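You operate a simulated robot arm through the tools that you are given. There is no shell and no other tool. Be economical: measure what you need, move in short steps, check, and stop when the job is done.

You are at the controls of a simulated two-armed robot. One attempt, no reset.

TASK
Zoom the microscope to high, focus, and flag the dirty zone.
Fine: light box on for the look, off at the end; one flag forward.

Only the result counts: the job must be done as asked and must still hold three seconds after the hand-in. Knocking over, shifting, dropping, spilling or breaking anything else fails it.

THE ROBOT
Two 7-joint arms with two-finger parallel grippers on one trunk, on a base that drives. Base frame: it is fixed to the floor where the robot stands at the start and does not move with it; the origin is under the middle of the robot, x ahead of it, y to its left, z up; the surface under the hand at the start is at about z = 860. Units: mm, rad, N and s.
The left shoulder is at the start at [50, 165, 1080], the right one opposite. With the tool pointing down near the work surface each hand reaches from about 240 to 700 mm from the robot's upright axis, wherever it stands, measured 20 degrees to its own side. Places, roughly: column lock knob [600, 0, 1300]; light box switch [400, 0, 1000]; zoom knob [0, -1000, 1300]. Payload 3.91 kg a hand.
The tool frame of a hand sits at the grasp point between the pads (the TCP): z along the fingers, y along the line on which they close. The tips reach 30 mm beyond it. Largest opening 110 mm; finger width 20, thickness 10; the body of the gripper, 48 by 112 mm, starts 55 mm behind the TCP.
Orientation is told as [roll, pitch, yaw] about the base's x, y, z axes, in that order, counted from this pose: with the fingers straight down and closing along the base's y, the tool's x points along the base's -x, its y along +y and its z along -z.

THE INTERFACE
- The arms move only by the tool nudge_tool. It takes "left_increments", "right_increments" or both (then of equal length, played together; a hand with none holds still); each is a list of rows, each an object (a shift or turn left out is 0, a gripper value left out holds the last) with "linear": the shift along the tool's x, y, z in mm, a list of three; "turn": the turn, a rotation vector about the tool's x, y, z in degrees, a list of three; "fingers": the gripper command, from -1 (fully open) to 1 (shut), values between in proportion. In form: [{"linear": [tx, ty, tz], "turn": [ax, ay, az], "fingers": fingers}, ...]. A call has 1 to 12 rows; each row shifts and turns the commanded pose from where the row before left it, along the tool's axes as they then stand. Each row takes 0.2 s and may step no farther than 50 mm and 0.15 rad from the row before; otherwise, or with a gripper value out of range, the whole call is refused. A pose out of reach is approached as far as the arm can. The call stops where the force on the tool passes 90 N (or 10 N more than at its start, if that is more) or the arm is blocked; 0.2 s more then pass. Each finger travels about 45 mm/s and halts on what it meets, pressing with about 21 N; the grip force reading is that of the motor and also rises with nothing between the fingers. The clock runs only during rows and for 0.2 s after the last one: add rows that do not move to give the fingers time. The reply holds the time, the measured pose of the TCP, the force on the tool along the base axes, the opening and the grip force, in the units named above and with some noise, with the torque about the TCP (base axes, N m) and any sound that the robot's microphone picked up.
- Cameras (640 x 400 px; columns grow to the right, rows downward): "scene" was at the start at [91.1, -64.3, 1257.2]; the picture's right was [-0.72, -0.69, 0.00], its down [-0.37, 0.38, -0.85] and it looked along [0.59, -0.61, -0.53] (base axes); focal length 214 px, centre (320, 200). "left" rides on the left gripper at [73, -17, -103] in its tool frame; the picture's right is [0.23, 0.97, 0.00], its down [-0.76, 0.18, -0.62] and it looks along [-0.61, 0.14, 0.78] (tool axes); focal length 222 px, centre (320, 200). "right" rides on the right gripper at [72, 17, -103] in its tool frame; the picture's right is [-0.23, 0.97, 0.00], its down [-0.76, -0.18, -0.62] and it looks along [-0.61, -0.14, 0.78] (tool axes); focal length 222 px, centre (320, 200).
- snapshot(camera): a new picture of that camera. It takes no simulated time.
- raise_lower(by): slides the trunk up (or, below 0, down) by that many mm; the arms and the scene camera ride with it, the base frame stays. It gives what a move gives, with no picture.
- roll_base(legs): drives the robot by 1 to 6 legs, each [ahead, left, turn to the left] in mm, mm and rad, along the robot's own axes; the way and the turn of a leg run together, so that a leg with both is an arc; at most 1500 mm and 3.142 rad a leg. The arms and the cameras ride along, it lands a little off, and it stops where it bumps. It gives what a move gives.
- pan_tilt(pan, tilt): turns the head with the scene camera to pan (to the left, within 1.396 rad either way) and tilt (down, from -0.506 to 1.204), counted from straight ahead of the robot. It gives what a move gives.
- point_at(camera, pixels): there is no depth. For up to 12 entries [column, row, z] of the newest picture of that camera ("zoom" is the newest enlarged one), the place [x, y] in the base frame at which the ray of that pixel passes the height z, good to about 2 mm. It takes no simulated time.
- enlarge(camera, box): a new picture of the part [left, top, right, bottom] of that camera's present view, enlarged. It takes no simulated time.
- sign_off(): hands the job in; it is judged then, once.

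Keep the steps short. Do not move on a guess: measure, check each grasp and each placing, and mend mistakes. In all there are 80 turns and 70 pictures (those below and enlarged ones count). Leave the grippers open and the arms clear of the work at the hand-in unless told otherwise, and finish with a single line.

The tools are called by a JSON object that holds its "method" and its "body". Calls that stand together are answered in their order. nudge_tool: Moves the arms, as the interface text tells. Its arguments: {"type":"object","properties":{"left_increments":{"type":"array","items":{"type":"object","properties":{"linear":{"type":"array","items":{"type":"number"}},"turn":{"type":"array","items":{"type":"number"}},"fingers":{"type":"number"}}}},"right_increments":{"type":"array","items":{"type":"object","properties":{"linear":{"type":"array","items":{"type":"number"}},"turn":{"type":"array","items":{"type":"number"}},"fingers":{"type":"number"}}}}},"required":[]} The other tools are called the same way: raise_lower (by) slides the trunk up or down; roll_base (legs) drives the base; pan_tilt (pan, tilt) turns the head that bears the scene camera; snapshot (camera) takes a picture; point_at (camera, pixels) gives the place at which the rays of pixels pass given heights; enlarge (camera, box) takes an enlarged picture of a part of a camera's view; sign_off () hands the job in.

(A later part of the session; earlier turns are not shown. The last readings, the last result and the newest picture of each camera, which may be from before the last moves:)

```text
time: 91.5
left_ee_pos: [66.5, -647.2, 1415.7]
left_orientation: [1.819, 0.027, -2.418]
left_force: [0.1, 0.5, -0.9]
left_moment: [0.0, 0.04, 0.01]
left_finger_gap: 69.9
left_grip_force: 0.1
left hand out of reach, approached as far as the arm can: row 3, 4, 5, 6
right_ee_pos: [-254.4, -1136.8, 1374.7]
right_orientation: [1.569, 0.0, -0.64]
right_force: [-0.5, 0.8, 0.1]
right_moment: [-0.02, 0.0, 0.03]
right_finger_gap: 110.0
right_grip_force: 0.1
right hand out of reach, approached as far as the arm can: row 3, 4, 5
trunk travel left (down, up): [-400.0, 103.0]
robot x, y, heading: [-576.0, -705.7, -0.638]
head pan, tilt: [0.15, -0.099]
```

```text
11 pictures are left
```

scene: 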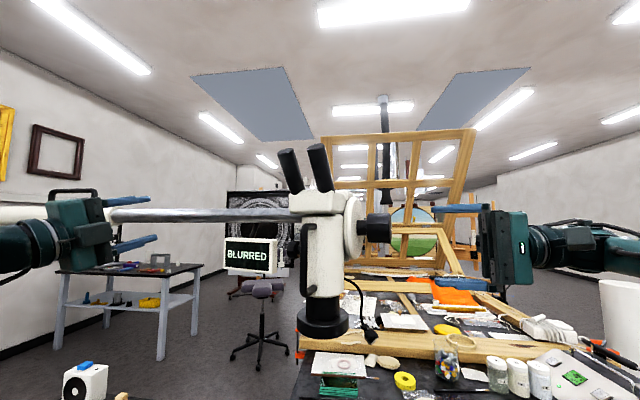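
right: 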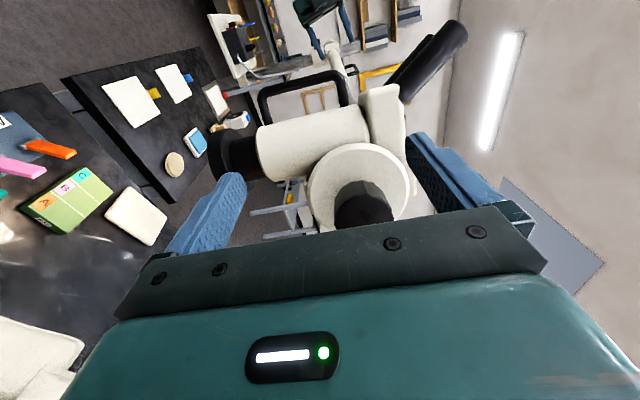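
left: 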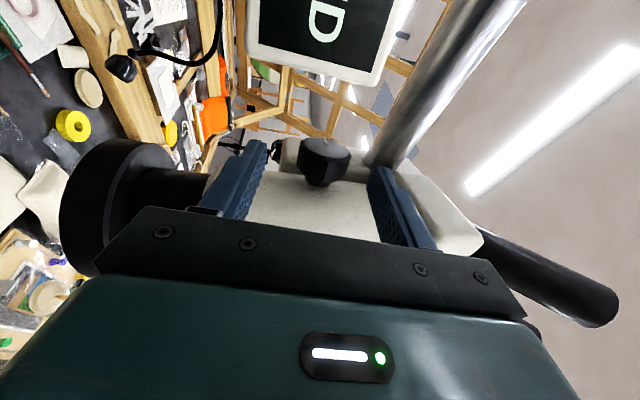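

Monitor is visible now: BLURRED. The focus knob is at about (-95,+25,+80) from the right TCP. I pull the left hand back a bit, nudge the base 40 forward, and line the right hand up.

{"method": "nudge_tool", "body": {"left_increments": [{"linear": [0, 0, -40]}, {}], "right_increments": [{"linear": [0, 12, 0]}, {"linear": [0, 12, 0]}]}}

{"method": "roll_base", "body": {"legs": [[40, 0, 0]]}}

{"method": "nudge_tool", "body": {"right_increments": [{"linear": [-27, 0, 0]}, {"linear": [-27, 0, 0]}, {}]}}

{"method": "snapshot", "body": {"camera": "right"}}

```text
time: 92.1
left_ee_pos: [40.2, -618.9, 1403.9]
left_orientation: [1.82, 0.027, -2.418]
left_force: [0.3, -0.2, -0.1]
left_moment: [0.01, -0.02, 0.0]
left_finger_gap: 69.9
left_grip_force: 0.1
right_ee_pos: [-252.5, -1137.4, 1397.7]
right_orientation: [1.57, 0.0, -0.64]
right_force: [0.9, -0.2, -0.2]
right_moment: [0.01, 0.0, -0.01]
right_finger_gap: 109.6
right_grip_force: 0.1
trunk travel left (down, up): [-400.0, 103.0]
robot x, y, heading: [-574.4, -706.8, -0.64]
head pan, tilt: [0.15, -0.099]
```

```text
time: 93.0
left_ee_pos: [71.8, -643.2, 1404.4]
left_orientation: [1.819, 0.026, -2.416]
left_force: [0.3, 0.2, -0.5]
left_moment: [-0.05, 0.0, 0.0]
left_finger_gap: 69.9
left_grip_force: 0.0
right_ee_pos: [-220.1, -1160.9, 1397.6]
right_orientation: [1.569, 0.001, -0.639]
right_force: [-0.1, -0.8, -1.0]
right_moment: [0.02, -0.03, 0.05]
right_finger_gap: 110.1
right_grip_force: 0.1
trunk travel left (down, up): [-400.0, 103.0]
robot x, y, heading: [-544.2, -726.1, -0.639]
head pan, tilt: [0.15, -0.099]
```

```text
time: 93.8
left_ee_pos: [70.6, -641.7, 1405.0]
left_orientation: [1.823, 0.028, -2.418]
left_force: [-0.4, -0.2, -0.1]
left_moment: [0.02, -0.02, -0.01]
left_finger_gap: 69.9
left_grip_force: 0.1
right_ee_pos: [-178.1, -1192.1, 1397.1]
right_orientation: [1.569, 0.0, -0.64]
right_force: [-0.2, -0.3, -0.5]
right_moment: [0.0, 0.02, 0.03]
right_finger_gap: 110.0
right_grip_force: 0.1
trunk travel left (down, up): [-400.0, 103.0]
robot x, y, heading: [-546.6, -728.8, -0.642]
head pan, tilt: [0.15, -0.099]
```

```text
10 pictures are left
```

right: 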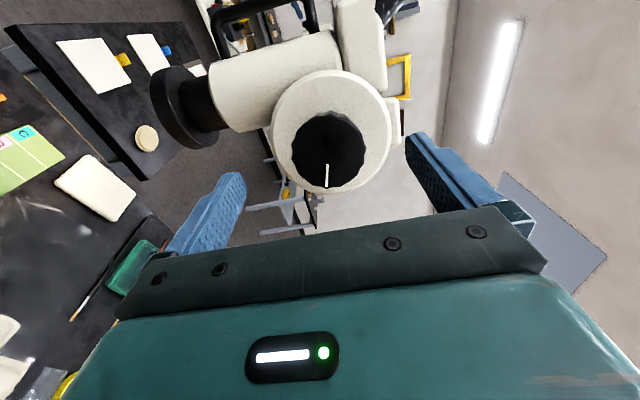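

Focus knob face seen at (328,148), pointer toward forward; offset ≈(-10,+5,+68). I align, advance 75 mm and grip.

{"method": "nudge_tool", "body": {"right_increments": [{"linear": [-10, 5, 0]}, {"linear": [0, 0, 25]}, {"linear": [0, 0, 25]}, {"linear": [0, 0, 15]}, {"linear": [0, 0, 8]}, {"fingers": 1}, {}, {}, {}, {}]}}

{"method": "snapshot", "body": {"camera": "right"}}

```text
time: 96.0
left_ee_pos: [68.2, -639.2, 1406.6]
left_orientation: [1.827, 0.028, -2.416]
left_force: [0.2, 0.7, -0.2]
left_moment: [-0.02, 0.02, 0.02]
left_finger_gap: 69.8
left_grip_force: 0.1
right_ee_pos: [-150.1, -1126.6, 1397.0]
right_orientation: [1.575, -0.007, -0.635]
right_force: [-13.8, 8.6, 11.4]
right_moment: [0.25, -0.5, 0.94]
right_finger_gap: 8.8
right_grip_force: 5.6
right hand out of reach, approached as far as the arm can: row 1, 3, 4
trunk travel left (down, up): [-400.0, 103.0]
robot x, y, heading: [-541.1, -732.0, -0.643]
head pan, tilt: [0.15, -0.099]
```

```text
9 pictures are left
```

right: 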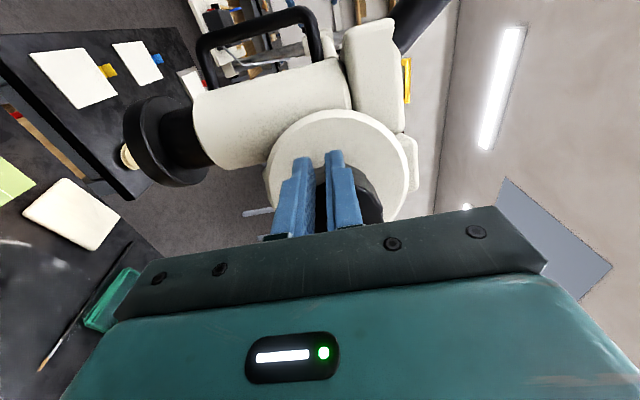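

The fingers closed in front of the knob: the arm fell ~30 mm short. I open, retract sideways, raise the trunk 60 (compensating by arm), and shift the base left 90 and forward 15 for better reach.

{"method": "nudge_tool", "body": {"right_increments": [{"fingers": -1}, {"linear": [10, 0, 0]}, {}, {}, {}, {}, {"linear": [0, 0, -45]}, {"linear": [0, 0, -45]}, {"linear": [0, 0, -45]}, {"linear": [0, 0, -45]}]}}

{"method": "raise_lower", "body": {"by": 60}}

{"method": "roll_base", "body": {"legs": [[0, 90, 0], [15, 0, 0]]}}

{"method": "nudge_tool", "body": {"right_increments": [{"linear": [0, -28, 0]}, {"linear": [0, -28, 0]}, {"linear": [-15, 0, 0]}, {"linear": [-15, 0, 0]}, {}]}}

```text
time: 98.2
left_ee_pos: [69.9, -643.0, 1403.8]
left_orientation: [1.822, 0.028, -2.419]
left_force: [-0.4, -0.6, 0.2]
left_moment: [0.02, 0.01, 0.0]
left_finger_gap: 69.9
left_grip_force: 0.2
right_ee_pos: [-260.9, -1271.1, 1394.8]
right_orientation: [1.57, 0.001, -0.639]
right_force: [-0.2, 0.8, 0.1]
right_moment: [0.02, 0.02, 0.01]
right_finger_gap: 109.9
right_grip_force: 0.0
trunk travel left (down, up): [-400.0, 103.0]
robot x, y, heading: [-541.4, -731.4, -0.64]
head pan, tilt: [0.15, -0.099]
```

```text
time: 99.2
left_ee_pos: [71.2, -642.6, 1464.6]
left_orientation: [1.822, 0.025, -2.418]
left_force: [-0.3, 0.3, -0.2]
left_moment: [-0.02, 0.02, 0.01]
left_finger_gap: 70.1
left_grip_force: 0.0
right_ee_pos: [-260.5, -1269.5, 1455.9]
right_orientation: [1.571, 0.0, -0.638]
right_force: [0.6, -0.2, 0.1]
right_moment: [-0.01, -0.02, 0.0]
right_finger_gap: 110.1
right_grip_force: 0.2
trunk travel left (down, up): [-460.0, 43.0]
robot x, y, heading: [-542.6, -731.4, -0.649]
head pan, tilt: [0.15, -0.099]
```

```text
time: 101.0
left_ee_pos: [135.9, -579.6, 1464.4]
left_orientation: [1.822, 0.03, -2.417]
left_force: [0.3, 0.9, -1.2]
left_moment: [-0.01, -0.03, -0.02]
left_finger_gap: 69.9
left_grip_force: 0.0
right_ee_pos: [-195.9, -1205.7, 1456.8]
right_orientation: [1.571, 0.0, -0.64]
right_force: [0.1, -0.2, -0.3]
right_moment: [0.01, -0.03, -0.01]
right_finger_gap: 110.1
right_grip_force: 0.1
trunk travel left (down, up): [-460.0, 43.0]
robot x, y, heading: [-480.1, -665.1, -0.642]
head pan, tilt: [0.15, -0.099]
```

```text
time: 102.2
left_ee_pos: [136.1, -578.5, 1464.8]
left_orientation: [1.823, 0.028, -2.417]
left_force: [-0.1, 0.3, -0.4]
left_moment: [0.02, -0.03, 0.0]
left_finger_gap: 69.8
left_grip_force: 0.0
right_ee_pos: [-171.4, -1224.9, 1399.7]
right_orientation: [1.57, 0.0, -0.641]
right_force: [-0.1, 0.1, 1.0]
right_moment: [0.0, -0.01, 0.03]
right_finger_gap: 109.9
right_grip_force: 0.1
trunk travel left (down, up): [-460.0, 43.0]
robot x, y, heading: [-475.7, -665.3, -0.646]
head pan, tilt: [0.15, -0.099]
```

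Reach is fine now. By calculation the knob axis is 14 mm nearer to me and 91 mm ahead; I align, advance, and grip, checking via the finger gap.

{"method": "nudge_tool", "body": {"right_increments": [{"linear": [14, 1, 0]}, {"linear": [0, 0, 33]}, {"linear": [0, 0, 33]}, {"linear": [0, 0, 16]}, {"linear": [0, 0, 16]}, {"fingers": 1}, {}, {}, {}, {}]}}

```text
time: 104.4
left_ee_pos: [137.0, -579.6, 1464.3]
left_orientation: [1.822, 0.027, -2.417]
left_force: [0.2, 0.8, -0.5]
left_moment: [0.0, 0.0, 0.0]
left_finger_gap: 69.9
left_grip_force: 0.1
right_ee_pos: [-123.4, -1137.7, 1400.5]
right_orientation: [1.566, 0.002, -0.638]
right_force: [-4.2, 4.7, -12.7]
right_moment: [0.07, 0.13, -0.31]
right_finger_gap: 65.1
right_grip_force: 44.8
trunk travel left (down, up): [-460.0, 43.0]
robot x, y, heading: [-474.9, -667.6, -0.638]
head pan, tilt: [0.15, -0.099]
```

Gripped (65 mm). Twist ‑24° about the knob axis and look at the monitor.

{"method": "nudge_tool", "body": {"right_increments": [{"turn": [0, 0, -8]}, {"turn": [0, 0, -8]}, {"turn": [0, 0, -8]}, {}]}}

{"method": "snapshot", "body": {"camera": "scene"}}

```text
time: 105.0
left_ee_pos: [135.6, -579.1, 1466.2]
left_orientation: [1.824, 0.029, -2.415]
left_force: [0.1, 0.5, 1.2]
left_moment: [0.01, 0.05, -0.01]
left_finger_gap: 69.8
left_grip_force: 0.1
right_ee_pos: [-127.2, -1134.5, 1397.7]
right_orientation: [1.496, -0.169, -0.638]
right_force: [4.1, -5.9, -21.1]
right_moment: [0.16, 0.19, -1.22]
right_finger_gap: 65.7
right_grip_force: 45.0
right hand out of reach, approached as far as the arm can: row 1, 2
trunk travel left (down, up): [-460.0, 43.0]
robot x, y, heading: [-479.2, -666.2, -0.641]
head pan, tilt: [0.15, -0.099]
stopped in row 2 (right hand): the force on the tool passed its limit at 92 N (the readings are from after the stop); the commanded pose is now the measured one
```

```text
8 pictures are left
```

scene: 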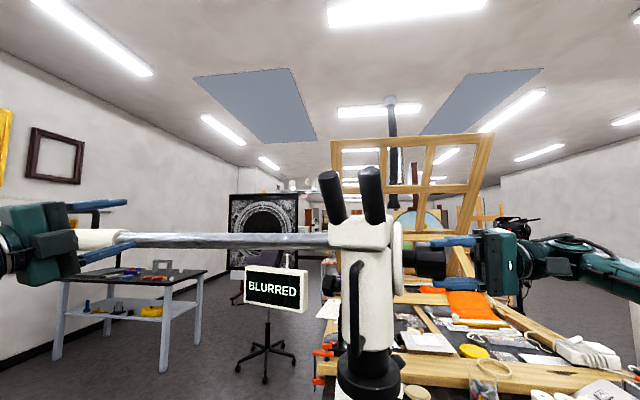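

That direction hit the arm's limit (92 N trip). I try the other way gently, +10° then more, reading torque.

{"method": "nudge_tool", "body": {"right_increments": [{"turn": [0, 0, 5]}, {"turn": [0, 0, 5]}, {"turn": [0, 0, 5]}, {"turn": [0, 0, 5]}, {}]}}

```text
time: 106.2
left_ee_pos: [137.8, -579.2, 1464.6]
left_orientation: [1.821, 0.028, -2.416]
left_force: [-0.4, 0.2, 0.1]
left_moment: [0.03, 0.01, 0.01]
left_finger_gap: 70.0
left_grip_force: 0.1
right_ee_pos: [-126.8, -1133.8, 1404.2]
right_orientation: [1.508, 0.172, -0.654]
right_force: [-0.6, -0.9, -18.3]
right_moment: [1.12, -0.98, 0.3]
right_finger_gap: 66.3
right_grip_force: 45.4
trunk travel left (down, up): [-460.0, 43.0]
robot x, y, heading: [-479.8, -669.8, -0.638]
head pan, tilt: [0.15, -0.099]
```

The knob turns easily this way. I correct the small tilt, and turn further by +32°, then look.

{"method": "nudge_tool", "body": {"right_increments": [{"linear": [0, -2, 0], "turn": [-3.5, 0, 0]}, {"turn": [0, 0, 8]}, {"turn": [0, 0, 8]}, {"turn": [0, 0, 8]}, {"turn": [0, 0, 8]}, {}]}}

{"method": "enlarge", "body": {"camera": "scene", "box": [160, 180, 480, 380]}}

```text
time: 107.6
left_ee_pos: [127.2, -570.7, 1469.0]
left_orientation: [1.832, 0.027, -2.417]
left_force: [0.2, -0.4, 0.2]
left_moment: [-0.04, 0.01, 0.0]
left_finger_gap: 70.2
left_grip_force: 0.1
right_ee_pos: [-140.6, -1119.7, 1419.8]
right_orientation: [1.583, 0.709, -0.627]
right_force: [-30.5, 24.8, 27.4]
right_moment: [-0.17, -0.39, 0.2]
right_finger_gap: 0.1
right_grip_force: 38.0
trunk travel left (down, up): [-460.0, 43.0]
robot x, y, heading: [-478.7, -671.0, -0.642]
head pan, tilt: [0.15, -0.099]
```

```text
2.00 times, centred on (320, 280) of scene
```

zoom: 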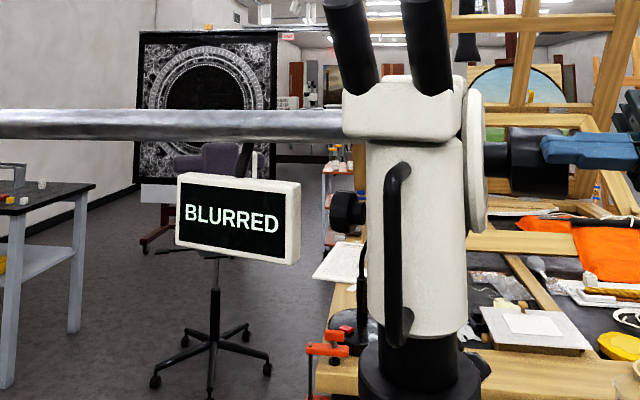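

The grip slipped off: knob is larger (~68 mm) so its axis lies ~10 mm farther forward and deeper than assumed. I retract sideways, open, untwist, and take a look.

{"method": "nudge_tool", "body": {"right_increments": [{"linear": [0, 0, -35]}, {"linear": [0, 0, -35]}, {"fingers": -1}, {"turn": [0, 0, -8]}, {"turn": [0, 0, -8]}, {"turn": [0, 0, -8]}, {"turn": [0, 0, -8]}, {"turn": [0, 0, -8]}, {}, {}]}}

{"method": "snapshot", "body": {"camera": "right"}}

```text
time: 109.8
left_ee_pos: [134.9, -579.0, 1464.9]
left_orientation: [1.823, 0.027, -2.416]
left_force: [-0.1, -0.2, 0.4]
left_moment: [0.02, 0.01, 0.04]
left_finger_gap: 70.0
left_grip_force: 0.0
right_ee_pos: [-172.3, -1186.7, 1403.2]
right_orientation: [1.569, 0.028, -0.652]
right_force: [-0.3, 0.0, -0.3]
right_moment: [0.0, 0.01, 0.0]
right_finger_gap: 109.6
right_grip_force: 0.1
trunk travel left (down, up): [-460.0, 43.0]
robot x, y, heading: [-477.1, -673.0, -0.642]
head pan, tilt: [0.15, -0.099]
```

```text
6 pictures are left
```

right: 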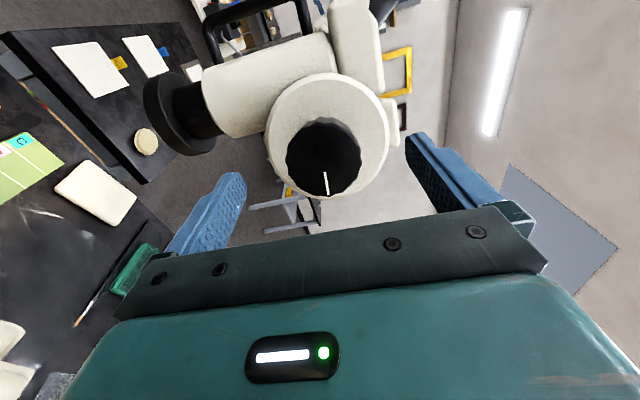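

Pointer still toward forward, so it's likely at a stop in the + direction; it needs the – direction. Knob is at (-20,0), face ~79 ahead. I pre-twist +48°, align, advance 87 and grip.

{"method": "nudge_tool", "body": {"right_increments": [{"linear": [-20, 0, 0]}, {"turn": [0, 0, 8]}, {"turn": [0, 0, 8]}, {"turn": [0, 0, 8]}, {"turn": [0, 0, 8]}, {"turn": [0, 0, 8]}, {"turn": [0, 0, 8]}, {"linear": [0, 0, 30]}, {"linear": [0, 0, 30]}, {"linear": [0, 0, 26]}, {"fingers": 1}, {}]}}

{"method": "nudge_tool", "body": {"right_increments": [{}, {}]}}

```text
time: 112.4
left_ee_pos: [135.7, -577.1, 1466.1]
left_orientation: [1.822, 0.029, -2.417]
left_force: [-0.5, 0.7, -0.2]
left_moment: [-0.03, -0.02, 0.01]
left_finger_gap: 70.1
left_grip_force: 0.0
right_ee_pos: [-104.1, -1130.3, 1404.0]
right_orientation: [1.572, 0.863, -0.653]
right_force: [0.6, 0.2, 4.3]
right_moment: [0.27, -0.31, -0.22]
right_finger_gap: 74.0
right_grip_force: 18.2
trunk travel left (down, up): [-460.0, 43.0]
robot x, y, heading: [-477.2, -668.5, -0.643]
head pan, tilt: [0.15, -0.099]
```

```text
time: 113.0
left_ee_pos: [135.4, -578.3, 1464.5]
left_orientation: [1.824, 0.027, -2.418]
left_force: [-0.4, -0.2, 0.3]
left_moment: [0.02, -0.04, 0.01]
left_finger_gap: 69.8
left_grip_force: 0.1
right_ee_pos: [-103.7, -1131.1, 1404.1]
right_orientation: [1.572, 0.865, -0.652]
right_force: [0.2, -0.5, 8.0]
right_moment: [0.77, -1.0, -0.63]
right_finger_gap: 73.4
right_grip_force: 44.9
trunk travel left (down, up): [-460.0, 43.0]
robot x, y, heading: [-476.0, -664.9, -0.647]
head pan, tilt: [0.15, -0.099]
```

Solid grip at 73 mm. Turn ‑24° and check readings.

{"method": "nudge_tool", "body": {"right_increments": [{"turn": [0, 0, -6]}, {"turn": [0, 0, -6]}, {"turn": [0, 0, -6]}, {"turn": [0, 0, -6]}, {}]}}

{"method": "enlarge", "body": {"camera": "scene", "box": [220, 180, 540, 380]}}

```text
time: 114.2
left_ee_pos: [135.6, -578.3, 1463.9]
left_orientation: [1.82, 0.025, -2.418]
left_force: [0.0, -0.2, 0.4]
left_moment: [-0.02, -0.01, 0.01]
left_finger_gap: 69.9
left_grip_force: 0.1
right_ee_pos: [-101.5, -1131.5, 1401.0]
right_orientation: [1.567, 0.451, -0.653]
right_force: [2.9, 1.6, -2.6]
right_moment: [1.82, -0.14, -1.91]
right_finger_gap: 70.7
right_grip_force: 44.8
trunk travel left (down, up): [-460.0, 43.0]
robot x, y, heading: [-476.5, -668.1, -0.64]
head pan, tilt: [0.15, -0.099]
```

```text
2.00 times, centred on (380, 280) of scene
```

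zoom: 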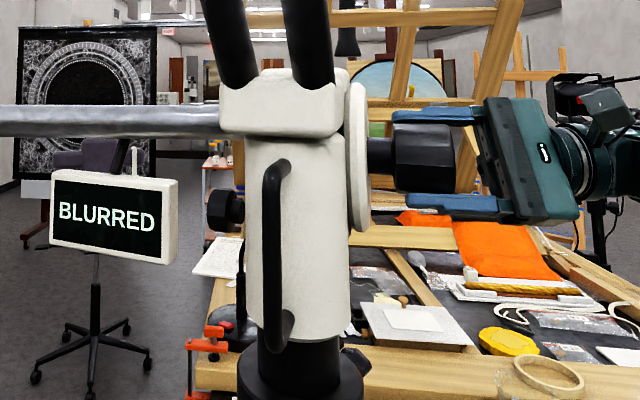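

Monitor still BLURRED; reaction torque about the axis ~1 Nm. I turn another ‑20° and compare torque.

{"method": "nudge_tool", "body": {"right_increments": [{"turn": [0, 0, -5]}, {"turn": [0, 0, -5]}, {"turn": [0, 0, -5]}, {"turn": [0, 0, -5]}, {}]}}

```text
time: 115.4
left_ee_pos: [135.3, -578.5, 1466.7]
left_orientation: [1.822, 0.027, -2.416]
left_force: [-0.4, -0.4, -0.2]
left_moment: [0.0, 0.04, -0.02]
left_finger_gap: 69.7
left_grip_force: 0.0
right_ee_pos: [-102.7, -1131.5, 1401.3]
right_orientation: [1.566, 0.099, -0.651]
right_force: [-5.2, 6.9, -13.0]
right_moment: [1.87, 0.17, -1.01]
right_finger_gap: 67.7
right_grip_force: 44.7
trunk travel left (down, up): [-460.0, 43.0]
robot x, y, heading: [-480.2, -669.7, -0.645]
head pan, tilt: [0.15, -0.099]
```

Torque similar (~1.2 Nm). To tell knob friction from an end stop, I turn back +10° and read the torque.

{"method": "nudge_tool", "body": {"right_increments": [{"turn": [0, 0, 5]}, {"turn": [0, 0, 5]}, {}]}}

```text
time: 116.2
left_ee_pos: [137.7, -578.5, 1464.5]
left_orientation: [1.823, 0.027, -2.416]
left_force: [0.2, 1.0, -0.7]
left_moment: [0.02, -0.01, -0.04]
left_finger_gap: 69.9
left_grip_force: 0.0
right_ee_pos: [-101.8, -1130.3, 1403.2]
right_orientation: [1.567, 0.277, -0.652]
right_force: [-1.4, 9.0, -18.2]
right_moment: [2.03, -2.32, 0.19]
right_finger_gap: 69.1
right_grip_force: 45.2
trunk travel left (down, up): [-460.0, 43.0]
robot x, y, heading: [-475.6, -667.1, -0.644]
head pan, tilt: [0.15, -0.099]
```

The gap varies with twist angle, so my hand isn't coaxial with the knob: the line through both knobs is at ~58° versus my hand's 53°. I open, yaw the hand +4.7°, pre-twist +32°, and regrip.

{"method": "nudge_tool", "body": {"right_increments": [{"fingers": 0.0, "turn": [0, 0, -8]}, {"fingers": -0.6, "turn": [0, 0, -8]}, {"turn": [0, 4.7, 0]}, {}, {"turn": [0, 0, 8]}, {"turn": [0, 0, 8]}, {"turn": [0, 0, 8]}, {"turn": [0, 0, 8]}, {"fingers": 1}, {}, {}, {}]}}

{"method": "nudge_tool", "body": {"right_increments": [{"turn": [0, 0, -5]}, {"turn": [0, 0, -5]}, {"turn": [0, 0, -5]}, {"turn": [0, 0, -5]}, {}]}}

```text
time: 118.8
left_ee_pos: [137.2, -579.8, 1464.7]
left_orientation: [1.823, 0.027, -2.418]
left_force: [0.3, -0.3, 1.2]
left_moment: [0.0, -0.01, 0.0]
left_finger_gap: 70.1
left_grip_force: 0.0
right_ee_pos: [-102.9, -1130.8, 1405.4]
right_orientation: [1.57, 0.551, -0.573]
right_force: [2.3, 0.4, 4.6]
right_moment: [0.73, -0.72, -0.58]
right_finger_gap: 72.8
right_grip_force: 45.0
trunk travel left (down, up): [-460.0, 43.0]
robot x, y, heading: [-479.0, -671.6, -0.638]
head pan, tilt: [0.15, -0.099]
```

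```text
time: 120.0
left_ee_pos: [136.1, -578.4, 1464.8]
left_orientation: [1.822, 0.028, -2.418]
left_force: [-0.2, 0.0, 0.1]
left_moment: [0.01, -0.02, -0.02]
left_finger_gap: 69.5
left_grip_force: 0.0
right_ee_pos: [-103.0, -1132.5, 1401.2]
right_orientation: [1.567, 0.203, -0.57]
right_force: [-2.0, 5.0, -4.5]
right_moment: [1.91, -0.69, -0.76]
right_finger_gap: 69.2
right_grip_force: 44.8
trunk travel left (down, up): [-460.0, 43.0]
robot x, y, heading: [-477.6, -665.3, -0.646]
head pan, tilt: [0.15, -0.099]
```

I need to know whether the knob follows. I release, retract sideways, and look at the pointer.

{"method": "nudge_tool", "body": {"right_increments": [{"fingers": -1}, {}, {"linear": [0, 0, -5]}, {"linear": [0, 0, -27]}, {"linear": [0, 0, -27]}, {"linear": [0, 0, -27]}, {"turn": [0, 0, -6]}, {"turn": [0, 0, -6]}, {}]}}

{"method": "enlarge", "body": {"camera": "right", "box": [160, 40, 480, 240]}}

```text
time: 122.0
left_ee_pos: [137.2, -579.8, 1465.7]
left_orientation: [1.822, 0.028, -2.417]
left_force: [-0.8, 0.0, -0.7]
left_moment: [-0.02, 0.0, 0.01]
left_finger_gap: 69.7
left_grip_force: 0.0
right_ee_pos: [-153.0, -1200.6, 1402.4]
right_orientation: [1.571, -0.008, -0.572]
right_force: [0.5, 0.2, -0.5]
right_moment: [0.04, 0.0, -0.02]
right_finger_gap: 109.9
right_grip_force: 0.0
right hand out of reach, approached as far as the arm can: row 6
trunk travel left (down, up): [-460.0, 43.0]
robot x, y, heading: [-476.3, -668.3, -0.642]
head pan, tilt: [0.15, -0.099]
```

```text
2.00 times, centred on (320, 140) of right
```

zoom: 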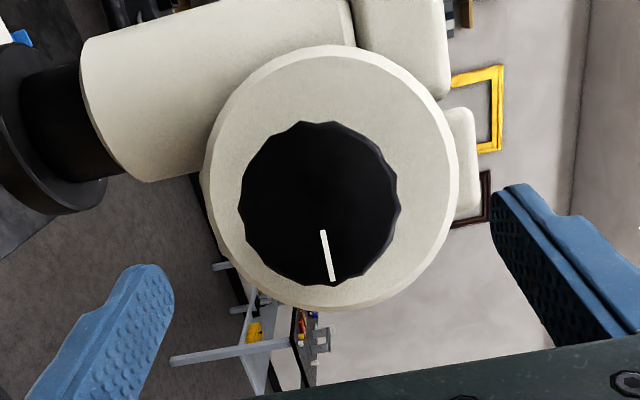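

The fluted knob barely moved – the – direction is stopped/slipping. Now regrip coaxially at zero twist and test the + direction with torque readings.

{"method": "nudge_tool", "body": {"right_increments": [{"linear": [-7, 0, 0]}, {"linear": [0, 0, 30]}, {"linear": [0, 0, 30]}, {"linear": [0, 0, 28]}, {"fingers": 1}, {}, {}, {}, {}]}}

{"method": "nudge_tool", "body": {"right_increments": [{"turn": [0, 0, 4]}, {"turn": [0, 0, 4]}, {}]}}

{"method": "nudge_tool", "body": {"right_increments": [{"turn": [0, 0, 6]}, {"turn": [0, 0, 6]}, {}]}}

```text
time: 124.0
left_ee_pos: [136.2, -579.4, 1465.8]
left_orientation: [1.821, 0.029, -2.418]
left_force: [-0.5, 0.1, -1.1]
left_moment: [-0.03, 0.01, -0.02]
left_finger_gap: 69.8
left_grip_force: 0.1
right_ee_pos: [-104.4, -1125.5, 1399.5]
right_orientation: [1.564, -0.002, -0.57]
right_force: [-5.0, 5.6, -16.1]
right_moment: [0.31, -0.07, -0.57]
right_finger_gap: 66.8
right_grip_force: 45.1
right hand out of reach, approached as far as the arm can: row 1
trunk travel left (down, up): [-460.0, 43.0]
robot x, y, heading: [-473.7, -667.8, -0.636]
head pan, tilt: [0.15, -0.099]
```

```text
time: 124.8
left_ee_pos: [137.7, -579.5, 1463.7]
left_orientation: [1.823, 0.027, -2.418]
left_force: [0.3, 1.6, 0.9]
left_moment: [0.02, -0.01, -0.02]
left_finger_gap: 70.1
left_grip_force: 0.1
right_ee_pos: [-104.3, -1124.4, 1401.2]
right_orientation: [1.567, 0.137, -0.568]
right_force: [0.0, 8.2, -21.2]
right_moment: [1.99, -2.1, 0.69]
right_finger_gap: 67.4
right_grip_force: 45.0
trunk travel left (down, up): [-460.0, 43.0]
robot x, y, heading: [-479.6, -669.2, -0.64]
head pan, tilt: [0.15, -0.099]
```

```text
time: 125.6
left_ee_pos: [136.2, -579.0, 1465.1]
left_orientation: [1.823, 0.027, -2.418]
left_force: [0.0, -0.4, 0.5]
left_moment: [0.03, -0.05, 0.0]
left_finger_gap: 69.6
left_grip_force: 0.0
right_ee_pos: [-103.9, -1126.5, 1404.6]
right_orientation: [1.569, 0.344, -0.574]
right_force: [4.0, 4.0, -5.9]
right_moment: [1.67, -1.97, 0.0]
right_finger_gap: 70.3
right_grip_force: 45.4
trunk travel left (down, up): [-460.0, 43.0]
robot x, y, heading: [-479.7, -664.6, -0.638]
head pan, tilt: [0.15, -0.099]
```

The gap-vs-twist pattern shows the knob axis is ~17 mm farther forward than my grip centre (arm reach limit). I untwist, open, nudge the base 20 mm forward (fingers above/below the knob), go 8 mm deeper and regrip.

{"method": "nudge_tool", "body": {"right_increments": [{"fingers": -1, "turn": [0, 0, -4]}, {"turn": [0, 0, -8]}, {"turn": [0, 0, -8]}, {}]}}

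{"method": "roll_base", "body": {"legs": [[20, 0, 0]]}}

{"method": "nudge_tool", "body": {"right_increments": [{"linear": [0, 2, 8]}, {"fingers": 1}, {}, {}, {}, {}]}}

```text
time: 126.6
left_ee_pos: [136.1, -578.9, 1465.7]
left_orientation: [1.821, 0.027, -2.417]
left_force: [0.3, 0.5, -0.7]
left_moment: [0.0, -0.05, 0.01]
left_finger_gap: 69.6
left_grip_force: 0.0
right_ee_pos: [-105.8, -1126.7, 1402.2]
right_orientation: [1.569, -0.008, -0.572]
right_force: [-0.3, -0.4, 0.3]
right_moment: [-0.01, 0.01, 0.0]
right_finger_gap: 110.0
right_grip_force: 0.0
trunk travel left (down, up): [-460.0, 43.0]
robot x, y, heading: [-481.3, -670.9, -0.645]
head pan, tilt: [0.15, -0.099]
```

```text
time: 127.4
left_ee_pos: [152.5, -590.8, 1464.9]
left_orientation: [1.821, 0.027, -2.419]
left_force: [0.6, 0.1, -0.3]
left_moment: [0.0, 0.01, 0.02]
left_finger_gap: 69.6
left_grip_force: 0.2
right_ee_pos: [-90.2, -1138.6, 1401.9]
right_orientation: [1.568, -0.006, -0.57]
right_force: [-0.4, -0.3, 0.7]
right_moment: [0.03, 0.0, 0.03]
right_finger_gap: 110.0
right_grip_force: 0.1
trunk travel left (down, up): [-460.0, 43.0]
robot x, y, heading: [-465.8, -681.4, -0.637]
head pan, tilt: [0.15, -0.099]
```

```text
time: 128.8
left_ee_pos: [151.7, -592.1, 1464.9]
left_orientation: [1.822, 0.029, -2.416]
left_force: [-0.4, 0.5, -0.3]
left_moment: [-0.04, -0.02, -0.04]
left_finger_gap: 69.9
left_grip_force: 0.0
right_ee_pos: [-84.4, -1131.8, 1401.2]
right_orientation: [1.562, -0.002, -0.567]
right_force: [-6.3, 5.5, -26.0]
right_moment: [0.22, -0.59, -0.47]
right_finger_gap: 67.8
right_grip_force: 44.9
trunk travel left (down, up): [-460.0, 43.0]
robot x, y, heading: [-460.9, -678.6, -0.637]
head pan, tilt: [0.15, -0.099]
```

Grip 67.8 mm with 26 N vertical misfit; I relax by lowering 3 mm, then test +16°.

{"method": "nudge_tool", "body": {"right_increments": [{"linear": [0, -3, 0]}, {}, {"turn": [0, 0, 4]}, {"turn": [0, 0, 4]}, {"turn": [0, 0, 4]}, {"turn": [0, 0, 4]}, {}]}}

{"method": "nudge_tool", "body": {"right_increments": [{"turn": [0, 0, 6]}, {"turn": [0, 0, 6]}, {"turn": [0, 0, 6]}, {"turn": [0, 0, 6]}, {}]}}

```text
time: 130.4
left_ee_pos: [153.6, -591.8, 1462.7]
left_orientation: [1.819, 0.025, -2.417]
left_force: [0.2, 0.4, 0.3]
left_moment: [0.02, 0.02, -0.04]
left_finger_gap: 69.8
left_grip_force: 0.0
right_ee_pos: [-82.3, -1130.9, 1397.7]
right_orientation: [1.565, 0.281, -0.574]
right_force: [5.6, 9.1, -30.1]
right_moment: [1.79, -2.59, -0.28]
right_finger_gap: 69.9
right_grip_force: 45.3
trunk travel left (down, up): [-460.0, 43.0]
robot x, y, heading: [-459.7, -681.0, -0.64]
head pan, tilt: [0.15, -0.099]
```

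```text
time: 131.6
left_ee_pos: [155.1, -590.7, 1463.3]
left_orientation: [1.822, 0.026, -2.417]
left_force: [-0.2, -0.6, -0.4]
left_moment: [0.01, 0.0, -0.03]
left_finger_gap: 69.7
left_grip_force: 0.1
right_ee_pos: [-83.1, -1130.1, 1392.7]
right_orientation: [1.55, 0.706, -0.578]
right_force: [-1.5, 19.3, -43.4]
right_moment: [1.43, -2.4, -0.64]
right_finger_gap: 74.5
right_grip_force: 44.9
trunk travel left (down, up): [-460.0, 43.0]
robot x, y, heading: [-465.3, -680.1, -0.643]
head pan, tilt: [0.15, -0.099]
```

Re-analysing my three looks (plate vs knob-face offsets), the knob's axis is yawed ~12° the other way (yaw ≈ -0.79), with face centre ≈(-93,-1130,1400). So I open, retract, untwist, and yaw the hand to match.

{"method": "nudge_tool", "body": {"right_increments": [{"fingers": -1}, {}, {"linear": [0, 0, -30]}, {"linear": [0, 0, -30]}, {"linear": [0, 0, -30]}, {"turn": [0, 0, -8]}, {"turn": [0, 0, -8]}, {"turn": [0, 0, -8]}, {"turn": [0, 0, -8]}, {"turn": [0, 0, -8.4]}, {"turn": [1, -6.3, 0]}, {"turn": [0, -6.3, 0]}]}}

```text
time: 134.2
left_ee_pos: [151.5, -592.2, 1464.7]
left_orientation: [1.822, 0.026, -2.419]
left_force: [-0.9, -0.1, 0.2]
left_moment: [0.01, -0.01, 0.0]
left_finger_gap: 69.7
left_grip_force: 0.1
right_ee_pos: [-134.5, -1205.8, 1401.9]
right_orientation: [1.557, -0.017, -0.791]
right_force: [0.2, -0.3, -0.3]
right_moment: [-0.01, 0.01, -0.06]
right_finger_gap: 110.1
right_grip_force: 0.1
trunk travel left (down, up): [-460.0, 43.0]
robot x, y, heading: [-463.8, -679.0, -0.639]
head pan, tilt: [0.15, -0.099]
```

Now shift 25 mm toward me to be coaxial and verify with one picture.

{"method": "nudge_tool", "body": {"right_increments": [{"linear": [25, 0, 0], "turn": [-0.8, 0, 1]}, {}]}}

{"method": "enlarge", "body": {"camera": "right", "box": [160, 40, 480, 240]}}

```text
time: 134.8
left_ee_pos: [152.5, -591.0, 1463.6]
left_orientation: [1.822, 0.027, -2.417]
left_force: [0.3, -0.1, -0.3]
left_moment: [-0.04, -0.02, 0.01]
left_finger_gap: 69.7
left_grip_force: 0.1
right_ee_pos: [-153.0, -1189.0, 1401.2]
right_orientation: [1.567, 0.001, -0.791]
right_force: [0.3, 0.2, 0.3]
right_moment: [-0.01, -0.01, -0.01]
right_finger_gap: 110.0
right_grip_force: 0.1
trunk travel left (down, up): [-460.0, 43.0]
robot x, y, heading: [-463.8, -678.9, -0.643]
head pan, tilt: [0.15, -0.099]
```

```text
2.00 times, centred on (320, 140) of right
```

zoom: 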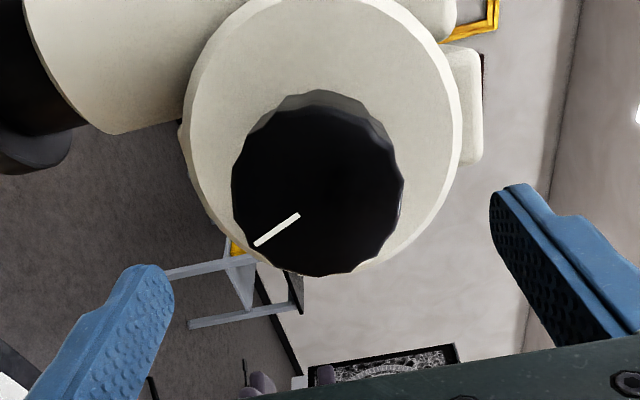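

Now the picture shows the pointer swung ~65°: the + turns do drive the knob, so – was the stop. I check the monitor now, with the head tilted to include the flag box too.

{"method": "pan_tilt", "body": {"pan": 0.1, "tilt": 0.38}}

{"method": "snapshot", "body": {"camera": "scene"}}

```text
time: 135.7
left_ee_pos: [152.0, -589.9, 1465.8]
left_orientation: [1.823, 0.027, -2.418]
left_force: [-0.6, 0.7, 0.1]
left_moment: [0.02, 0.0, 0.0]
left_finger_gap: 69.8
left_grip_force: 0.0
right_ee_pos: [-153.2, -1188.0, 1401.7]
right_orientation: [1.566, 0.001, -0.79]
right_force: [-0.3, 0.4, 0.3]
right_moment: [0.01, 0.0, 0.02]
right_finger_gap: 110.2
right_grip_force: 0.1
trunk travel left (down, up): [-460.0, 43.0]
robot x, y, heading: [-464.3, -674.7, -0.637]
head pan, tilt: [0.099, 0.38]
```

```text
2 pictures are left
```

scene: 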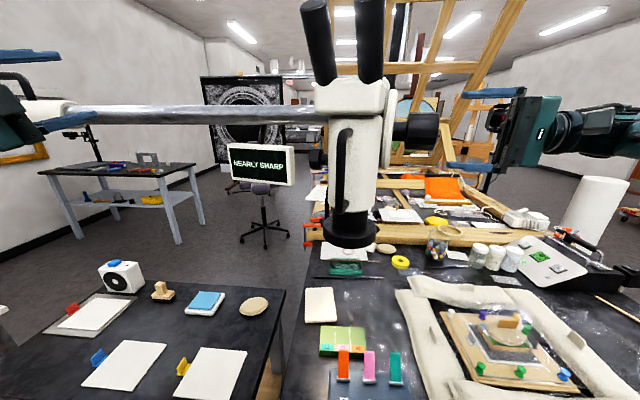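

"NEARLY SHARP" – close. Before the next picture I measure the flags in this one.

{"method": "point_at", "body": {"camera": "scene", "pixels": [[343, 351, 930], [343, 351, 980], [369, 352, 930], [369, 352, 980], [395, 353, 930], [395, 353, 980], [343, 381, 910], [343, 381, 930], [369, 382, 910], [395, 384, 910], [330, 368, 910], [345, 327, 860]]}}

```text
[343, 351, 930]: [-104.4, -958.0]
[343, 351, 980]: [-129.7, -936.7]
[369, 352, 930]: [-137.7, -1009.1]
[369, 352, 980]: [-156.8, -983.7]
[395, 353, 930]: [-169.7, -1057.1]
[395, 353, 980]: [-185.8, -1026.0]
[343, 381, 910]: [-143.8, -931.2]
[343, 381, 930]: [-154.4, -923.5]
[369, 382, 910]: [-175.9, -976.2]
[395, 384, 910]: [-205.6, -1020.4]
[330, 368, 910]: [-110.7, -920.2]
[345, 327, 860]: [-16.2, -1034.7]
```

Flags' tops lie near A(-113,-951), B(-144,-1001), C(-175,-1048), z≈945, leaning away from me. Now regrip the focus knob coaxially and turn +13°.

{"method": "nudge_tool", "body": {"right_increments": [{"linear": [0, 0, 32]}, {"linear": [0, 0, 32]}, {"linear": [0, 0, 28]}, {"fingers": 1}, {}, {}, {}, {}]}}

{"method": "nudge_tool", "body": {"right_increments": [{"turn": [0, 0, 4.5]}, {"turn": [0, 0, 4.5]}, {"turn": [0, 0, 4]}, {}]}}

```text
time: 137.5
left_ee_pos: [151.7, -589.7, 1464.5]
left_orientation: [1.822, 0.028, -2.418]
left_force: [-0.4, 0.3, 0.5]
left_moment: [0.02, 0.0, -0.01]
left_finger_gap: 69.9
left_grip_force: 0.0
right_ee_pos: [-87.7, -1124.5, 1399.8]
right_orientation: [1.567, 0.002, -0.791]
right_force: [-0.4, 0.6, -3.0]
right_moment: [0.13, -0.14, -0.31]
right_finger_gap: 67.3
right_grip_force: 45.0
trunk travel left (down, up): [-460.0, 43.0]
robot x, y, heading: [-463.7, -681.1, -0.639]
head pan, tilt: [0.099, 0.38]
```

```text
time: 138.5
left_ee_pos: [151.4, -591.4, 1465.3]
left_orientation: [1.824, 0.028, -2.416]
left_force: [0.3, -0.4, -0.3]
left_moment: [-0.01, 0.03, -0.02]
left_finger_gap: 70.0
left_grip_force: 0.0
right_ee_pos: [-86.3, -1125.5, 1398.5]
right_orientation: [1.567, 0.231, -0.791]
right_force: [-2.9, 4.6, -13.6]
right_moment: [1.87, -2.25, 0.26]
right_finger_gap: 68.0
right_grip_force: 44.5
trunk travel left (down, up): [-460.0, 43.0]
robot x, y, heading: [-462.7, -680.6, -0.639]
head pan, tilt: [0.099, 0.38]
```

Low axial torque; now read the monitor.

{"method": "enlarge", "body": {"camera": "scene", "box": [208, 130, 336, 210]}}

```text
5.00 times, centred on (272, 170) of scene
```

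zoom: 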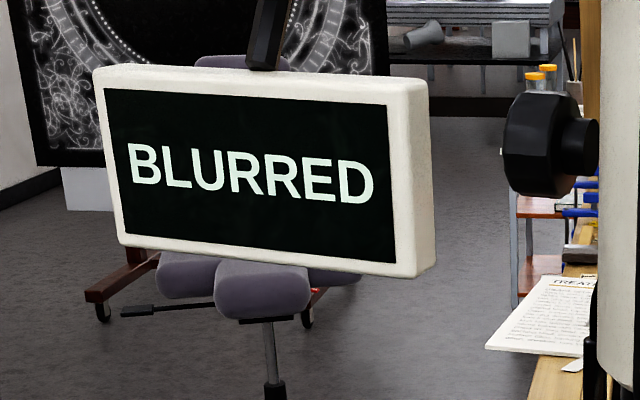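

Overshot: target lies back the other way, roughly 12° before the "nearly sharp" spot. To stay clear of the arm's twist limit I release, pre-twist +17°, regrip, then turn back ‑25°.

{"method": "nudge_tool", "body": {"right_increments": [{"fingers": -0.55}, {}, {"turn": [0, 0, 8.5]}, {"turn": [0, 0, 8.5]}, {}, {"fingers": 1}, {}, {}, {}]}}

{"method": "nudge_tool", "body": {"right_increments": [{"turn": [0, 0, -5]}, {"turn": [0, 0, -5]}, {"turn": [0, 0, -5]}, {"turn": [0, 0, -5]}, {"turn": [0, 0, -5]}, {}]}}

```text
time: 140.5
left_ee_pos: [151.2, -590.2, 1465.2]
left_orientation: [1.824, 0.027, -2.418]
left_force: [0.4, 0.2, 0.0]
left_moment: [0.04, 0.04, 0.0]
left_finger_gap: 70.2
left_grip_force: 0.1
right_ee_pos: [-86.9, -1124.2, 1400.9]
right_orientation: [1.567, 0.525, -0.793]
right_force: [-2.9, 5.4, -10.6]
right_moment: [1.04, -1.23, -0.67]
right_finger_gap: 69.0
right_grip_force: 45.1
trunk travel left (down, up): [-460.0, 43.0]
robot x, y, heading: [-460.5, -680.5, -0.646]
head pan, tilt: [0.099, 0.38]
```

```text
time: 141.9
left_ee_pos: [150.9, -591.3, 1465.4]
left_orientation: [1.821, 0.027, -2.416]
left_force: [0.2, 0.1, -0.3]
left_moment: [0.02, -0.02, 0.0]
left_finger_gap: 70.0
left_grip_force: 0.0
right_ee_pos: [-87.3, -1124.4, 1400.8]
right_orientation: [1.567, 0.088, -0.792]
right_force: [-8.0, 3.5, -16.4]
right_moment: [0.05, -0.14, -0.78]
right_finger_gap: 67.4
right_grip_force: 44.8
trunk travel left (down, up): [-460.0, 43.0]
robot x, y, heading: [-462.3, -683.3, -0.638]
head pan, tilt: [0.099, 0.38]
```

Turned back 25° cleanly. Last picture: the monitor.

{"method": "enlarge", "body": {"camera": "scene", "box": [208, 130, 336, 210]}}

```text
5.00 times, centred on (272, 170) of scene
```

zoom: 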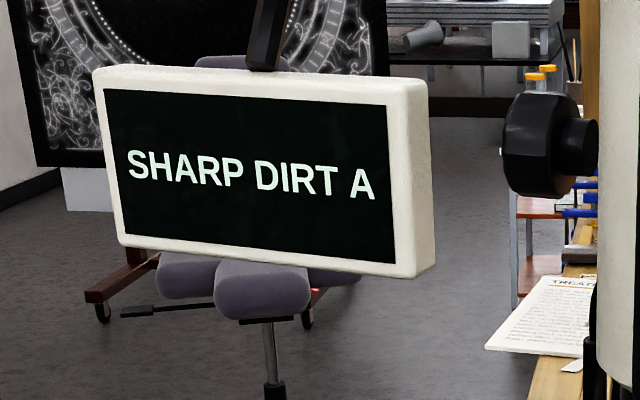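

The monitor reads SHARP DIRT A. So flag A (orange, leftmost) must come forward. First I release the focus knob straight out and move the right hand clear.

{"method": "nudge_tool", "body": {"right_increments": [{"fingers": -1}, {}, {}, {"linear": [0, 0, -20]}, {"linear": [0, 0, -40]}, {"linear": [0, 0, -40]}, {"linear": [40, 0, -20]}, {"linear": [45, 0, 0]}, {"linear": [45, 0, 0]}, {"linear": [45, 0, 0]}]}}

{"method": "nudge_tool", "body": {"left_increments": [{"linear": [0, 0, -40]}, {"turn": [0, 0, -8.2]}, {"turn": [0, 0, -8.2]}, {"turn": [0, 0, -8.2]}, {"turn": [0, 0, -8.2]}, {"turn": [0, 0, -8.2]}, {"turn": [0, 0, -8.2]}, {"turn": [0, 0, -8.2]}, {"turn": [0, 0, -8.2]}, {"turn": [0, 0, -8.2]}, {"turn": [0, 0, -8.2]}, {"turn": [0, 0, -8]}]}}

{"method": "nudge_tool", "body": {"left_increments": [{"turn": [0, 8, 0], "fingers": 1}, {"turn": [0, 8, 0]}, {"turn": [0, 8, 0]}, {"turn": [0, 8, 0]}, {"turn": [0, 8, 0]}, {"turn": [0, 8, 0]}, {"turn": [0, 8, 0]}, {"turn": [0, 8, 0]}, {"turn": [0, 8, 0]}, {"turn": [0, 8, 0]}, {"turn": [0, 8, 0]}, {}]}}

```text
time: 144.1
left_ee_pos: [149.7, -590.1, 1465.5]
left_orientation: [1.824, 0.027, -2.416]
left_force: [-0.2, 0.4, 0.8]
left_moment: [-0.01, -0.04, -0.02]
left_finger_gap: 69.9
left_grip_force: 0.0
right_ee_pos: [-296.9, -1083.1, 1419.9]
right_orientation: [1.569, 0.088, -0.792]
right_force: [-0.2, 0.7, -0.1]
right_moment: [0.01, 0.02, -0.04]
right_finger_gap: 109.8
right_grip_force: 0.0
trunk travel left (down, up): [-460.0, 43.0]
robot x, y, heading: [-463.0, -684.1, -0.64]
head pan, tilt: [0.099, 0.38]
```

```text
time: 146.7
left_ee_pos: [126.1, -562.5, 1455.7]
left_orientation: [3.04, -1.317, 2.395]
left_force: [0.7, -0.3, -0.7]
left_moment: [-0.02, -0.01, 0.0]
left_finger_gap: 69.6
left_grip_force: 0.1
right_ee_pos: [-296.0, -1084.1, 1418.0]
right_orientation: [1.569, 0.089, -0.792]
right_force: [-0.3, 0.2, 0.6]
right_moment: [0.03, 0.02, 0.0]
right_finger_gap: 110.2
right_grip_force: 0.0
trunk travel left (down, up): [-460.0, 43.0]
robot x, y, heading: [-463.0, -681.9, -0.637]
head pan, tilt: [0.099, 0.38]
```

```text
time: 149.3
left_ee_pos: [270.4, -487.1, 1386.4]
left_orientation: [0.022, -0.358, -0.859]
left_force: [0.9, 0.1, 0.1]
left_moment: [-0.02, -0.02, 0.02]
left_finger_gap: 0.0
left_grip_force: 21.2
left hand out of reach, approached as far as the arm can: row 4, 5, 6, 7, 8, 9, 11
right_ee_pos: [-295.6, -1083.6, 1418.9]
right_orientation: [1.567, 0.088, -0.793]
right_force: [-0.4, -0.4, 0.2]
right_moment: [-0.01, -0.01, -0.01]
right_finger_gap: 110.0
right_grip_force: 0.0
trunk travel left (down, up): [-460.0, 43.0]
robot x, y, heading: [-463.8, -680.1, -0.642]
head pan, tilt: [0.099, 0.38]
```

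Right hand is clear. Lower the trunk to its starting height, then finish squaring the left hand (fingers down).

{"method": "raise_lower", "body": {"by": -160}}

{"method": "nudge_tool", "body": {"left_increments": [{"turn": [0, 6.8, 0]}, {"turn": [0, 6.8, 0]}, {"turn": [0, 6.8, 0]}, {"turn": [0, 0, -6.2]}, {"turn": [0, 0, -6.2]}, {}]}}

```text
time: 151.1
left_ee_pos: [269.9, -488.4, 1227.6]
left_orientation: [0.025, -0.359, -0.861]
left_force: [0.7, 0.3, 0.5]
left_moment: [-0.01, 0.01, 0.0]
left_finger_gap: 0.0
left_grip_force: 20.8
right_ee_pos: [-295.6, -1083.4, 1259.7]
right_orientation: [1.568, 0.088, -0.791]
right_force: [0.3, 0.2, -0.5]
right_moment: [-0.01, 0.04, -0.02]
right_finger_gap: 110.1
right_grip_force: 0.1
trunk travel left (down, up): [-300.0, 203.0]
robot x, y, heading: [-461.2, -678.0, -0.644]
head pan, tilt: [0.099, 0.38]
```

```text
time: 152.5
left_ee_pos: [252.5, -485.0, 1188.1]
left_orientation: [0.027, -0.015, -0.637]
left_force: [-0.5, 0.0, 0.0]
left_moment: [0.03, 0.03, -0.01]
left_finger_gap: 0.1
left_grip_force: 21.8
left hand out of reach, approached as far as the arm can: row 1, 2, 3, 4
right_ee_pos: [-296.8, -1084.2, 1258.5]
right_orientation: [1.568, 0.09, -0.792]
right_force: [-0.9, -0.7, 1.0]
right_moment: [0.01, -0.02, 0.03]
right_finger_gap: 110.0
right_grip_force: 0.1
trunk travel left (down, up): [-300.0, 203.0]
robot x, y, heading: [-464.7, -677.9, -0.636]
head pan, tilt: [0.099, 0.38]
```

Fingers down now. Lower to z≈1100 and slide right toward the flags, then tilt the hand 45° so its body stays left of the microscope.

{"method": "nudge_tool", "body": {"left_increments": [{"linear": [0, 0, 45]}, {"linear": [0, 0, 43]}, {"linear": [15, -45, 0]}, {"linear": [15, -45, 0]}, {"linear": [0, -48, 0]}, {"linear": [0, -48, 0]}, {"linear": [0, -48, 0]}, {"linear": [0, -48, 0]}, {"linear": [0, -48, 0]}, {"linear": [0, -45, 0]}, {}]}}

{"method": "nudge_tool", "body": {"left_increments": [{"turn": [7.5, 0, 0]}, {"turn": [7.5, 0, 0]}, {"turn": [7.5, 0, 0]}, {"turn": [7.5, 0, 0]}, {"turn": [7.5, 0, 0]}, {"turn": [7.5, 0, 0]}, {}]}}

```text
time: 154.9
left_ee_pos: [261.8, -499.5, 1172.1]
left_orientation: [0.021, -0.008, -0.636]
left_force: [0.0, -0.2, 0.2]
left_moment: [0.01, -0.01, -0.01]
left_finger_gap: 0.0
left_grip_force: 21.0
left hand out of reach, approached as far as the arm can: row 1, 2, 3, 4, 5, 6, 7, 8, 9, 10
right_ee_pos: [-296.6, -1084.3, 1258.6]
right_orientation: [1.569, 0.09, -0.793]
right_force: [-0.4, -0.6, -0.1]
right_moment: [0.01, 0.0, 0.05]
right_finger_gap: 110.1
right_grip_force: 0.1
trunk travel left (down, up): [-300.0, 203.0]
robot x, y, heading: [-460.7, -677.8, -0.641]
head pan, tilt: [0.099, 0.38]
```

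```text
time: 156.5
left_ee_pos: [244.0, -514.1, 1164.2]
left_orientation: [-0.202, -0.044, -0.65]
left_force: [-0.3, -0.2, 0.3]
left_moment: [-0.03, 0.01, -0.03]
left_finger_gap: 0.0
left_grip_force: 20.7
left hand out of reach, approached as far as the arm can: row 1, 2, 3, 4, 5, 6
right_ee_pos: [-296.0, -1083.6, 1258.7]
right_orientation: [1.567, 0.091, -0.792]
right_force: [-0.4, -0.1, 0.0]
right_moment: [0.05, 0.02, 0.02]
right_finger_gap: 110.0
right_grip_force: 0.1
trunk travel left (down, up): [-300.0, 203.0]
robot x, y, heading: [-464.3, -676.8, -0.642]
head pan, tilt: [0.099, 0.38]
```

The left arm is jammed in a joint corner, so I'll use the right hand for the flag: it returns to fingers-down (20° tilt, wrist to the right), which clears flags B and C.

{"method": "nudge_tool", "body": {"right_increments": [{"turn": [0, 0, -5]}, {"turn": [0, 8.5, 0]}, {"turn": [7.8, 0, 0]}, {"turn": [7.8, 0, 0]}, {"turn": [7.8, 0, 0]}, {"turn": [7.8, 0, 0]}, {"turn": [7.8, 0, 0]}, {"turn": [7.8, 0, 0]}, {"turn": [7.8, 0, 0]}, {"turn": [7.8, 0, 0]}, {"turn": [7.8, 0, 0], "fingers": 1}, {}]}}

```text
time: 159.1
left_ee_pos: [244.1, -513.0, 1162.9]
left_orientation: [-0.202, -0.045, -0.651]
left_force: [0.0, -0.2, 0.9]
left_moment: [0.04, -0.01, -0.01]
left_finger_gap: 0.0
left_grip_force: 21.0
right_ee_pos: [-297.4, -1083.7, 1258.8]
right_orientation: [0.342, 0.003, -0.643]
right_force: [0.2, 0.1, 0.0]
right_moment: [0.01, 0.01, 0.02]
right_finger_gap: 57.3
right_grip_force: 0.0
trunk travel left (down, up): [-300.0, 203.0]
robot x, y, heading: [-462.0, -681.2, -0.638]
head pan, tilt: [0.099, 0.38]
```

That worked with no limits. Now lower to tip z≈982 off to the right and slide left over flag A's line, staying above the flags.

{"method": "nudge_tool", "body": {"right_increments": [{"linear": [0, -13.9, 39.1], "fingers": 1}, {"linear": [0, -13.9, 39.1]}, {"linear": [0, -13.9, 39.1]}, {"linear": [0, -13.9, 39.1]}, {"linear": [0, -13.9, 39.1]}, {"linear": [0, -13.9, 39.1]}, {"linear": [0, 38.2, 13.6]}, {"linear": [0, 38.2, 13.6]}, {"linear": [0, 38.2, 13.6]}, {"linear": [0, 38.2, 13.6]}, {"linear": [0, 38.2, 13.6]}, {}]}}

```text
time: 161.7
left_ee_pos: [244.3, -512.7, 1162.9]
left_orientation: [-0.202, -0.046, -0.649]
left_force: [0.0, -0.6, -0.4]
left_moment: [-0.05, 0.0, 0.02]
left_finger_gap: 0.0
left_grip_force: 21.2
right_ee_pos: [-179.1, -923.9, 1012.7]
right_orientation: [0.344, 0.0, -0.648]
right_force: [0.1, 0.7, 0.8]
right_moment: [0.0, 0.01, -0.01]
right_finger_gap: 0.0
right_grip_force: 21.5
right hand out of reach, approached as far as the arm can: row 11
trunk travel left (down, up): [-300.0, 203.0]
robot x, y, heading: [-462.4, -680.0, -0.64]
head pan, tilt: [0.099, 0.38]
```

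At l ok. Move forward 90 (beyond the flag's top), then lower 56 behind it.

{"method": "nudge_tool", "body": {"right_increments": [{"linear": [-30, 0, 0]}, {"linear": [-30, 0, 0]}, {"linear": [-30, 0, 0]}, {}]}}

{"method": "nudge_tool", "body": {"right_increments": [{"linear": [0, -4.7, 13.2]}, {"linear": [0, -4.7, 13.2]}, {"linear": [0, -4.7, 13.2]}, {"linear": [0, -4.7, 13.2]}, {}]}}

```text
time: 162.7
left_ee_pos: [243.9, -515.3, 1164.3]
left_orientation: [-0.201, -0.045, -0.649]
left_force: [0.6, -0.4, 0.2]
left_moment: [0.03, 0.01, 0.02]
left_finger_gap: 0.0
left_grip_force: 21.5
right_ee_pos: [-140.8, -988.7, 1026.0]
right_orientation: [0.346, 0.001, -0.644]
right_force: [-0.3, 0.9, -0.2]
right_moment: [0.01, 0.05, 0.03]
right_finger_gap: 0.2
right_grip_force: 21.7
right hand out of reach, approached as far as the arm can: row 1, 2, 3
trunk travel left (down, up): [-300.0, 203.0]
robot x, y, heading: [-463.0, -681.3, -0.641]
head pan, tilt: [0.099, 0.38]
```

```text
time: 163.9
left_ee_pos: [244.3, -512.5, 1163.6]
left_orientation: [-0.203, -0.048, -0.65]
left_force: [0.9, -0.5, -0.8]
left_moment: [-0.01, 0.0, 0.0]
left_finger_gap: 0.0
left_grip_force: 21.1
right_ee_pos: [-139.0, -987.1, 973.8]
right_orientation: [0.351, -0.006, -0.643]
right_force: [11.4, 8.2, 23.8]
right_moment: [0.17, -0.1, -0.01]
right_finger_gap: 0.0
right_grip_force: 21.0
trunk travel left (down, up): [-300.0, 203.0]
robot x, y, heading: [-462.6, -679.2, -0.639]
head pan, tilt: [0.099, 0.38]
5 turns are left
```

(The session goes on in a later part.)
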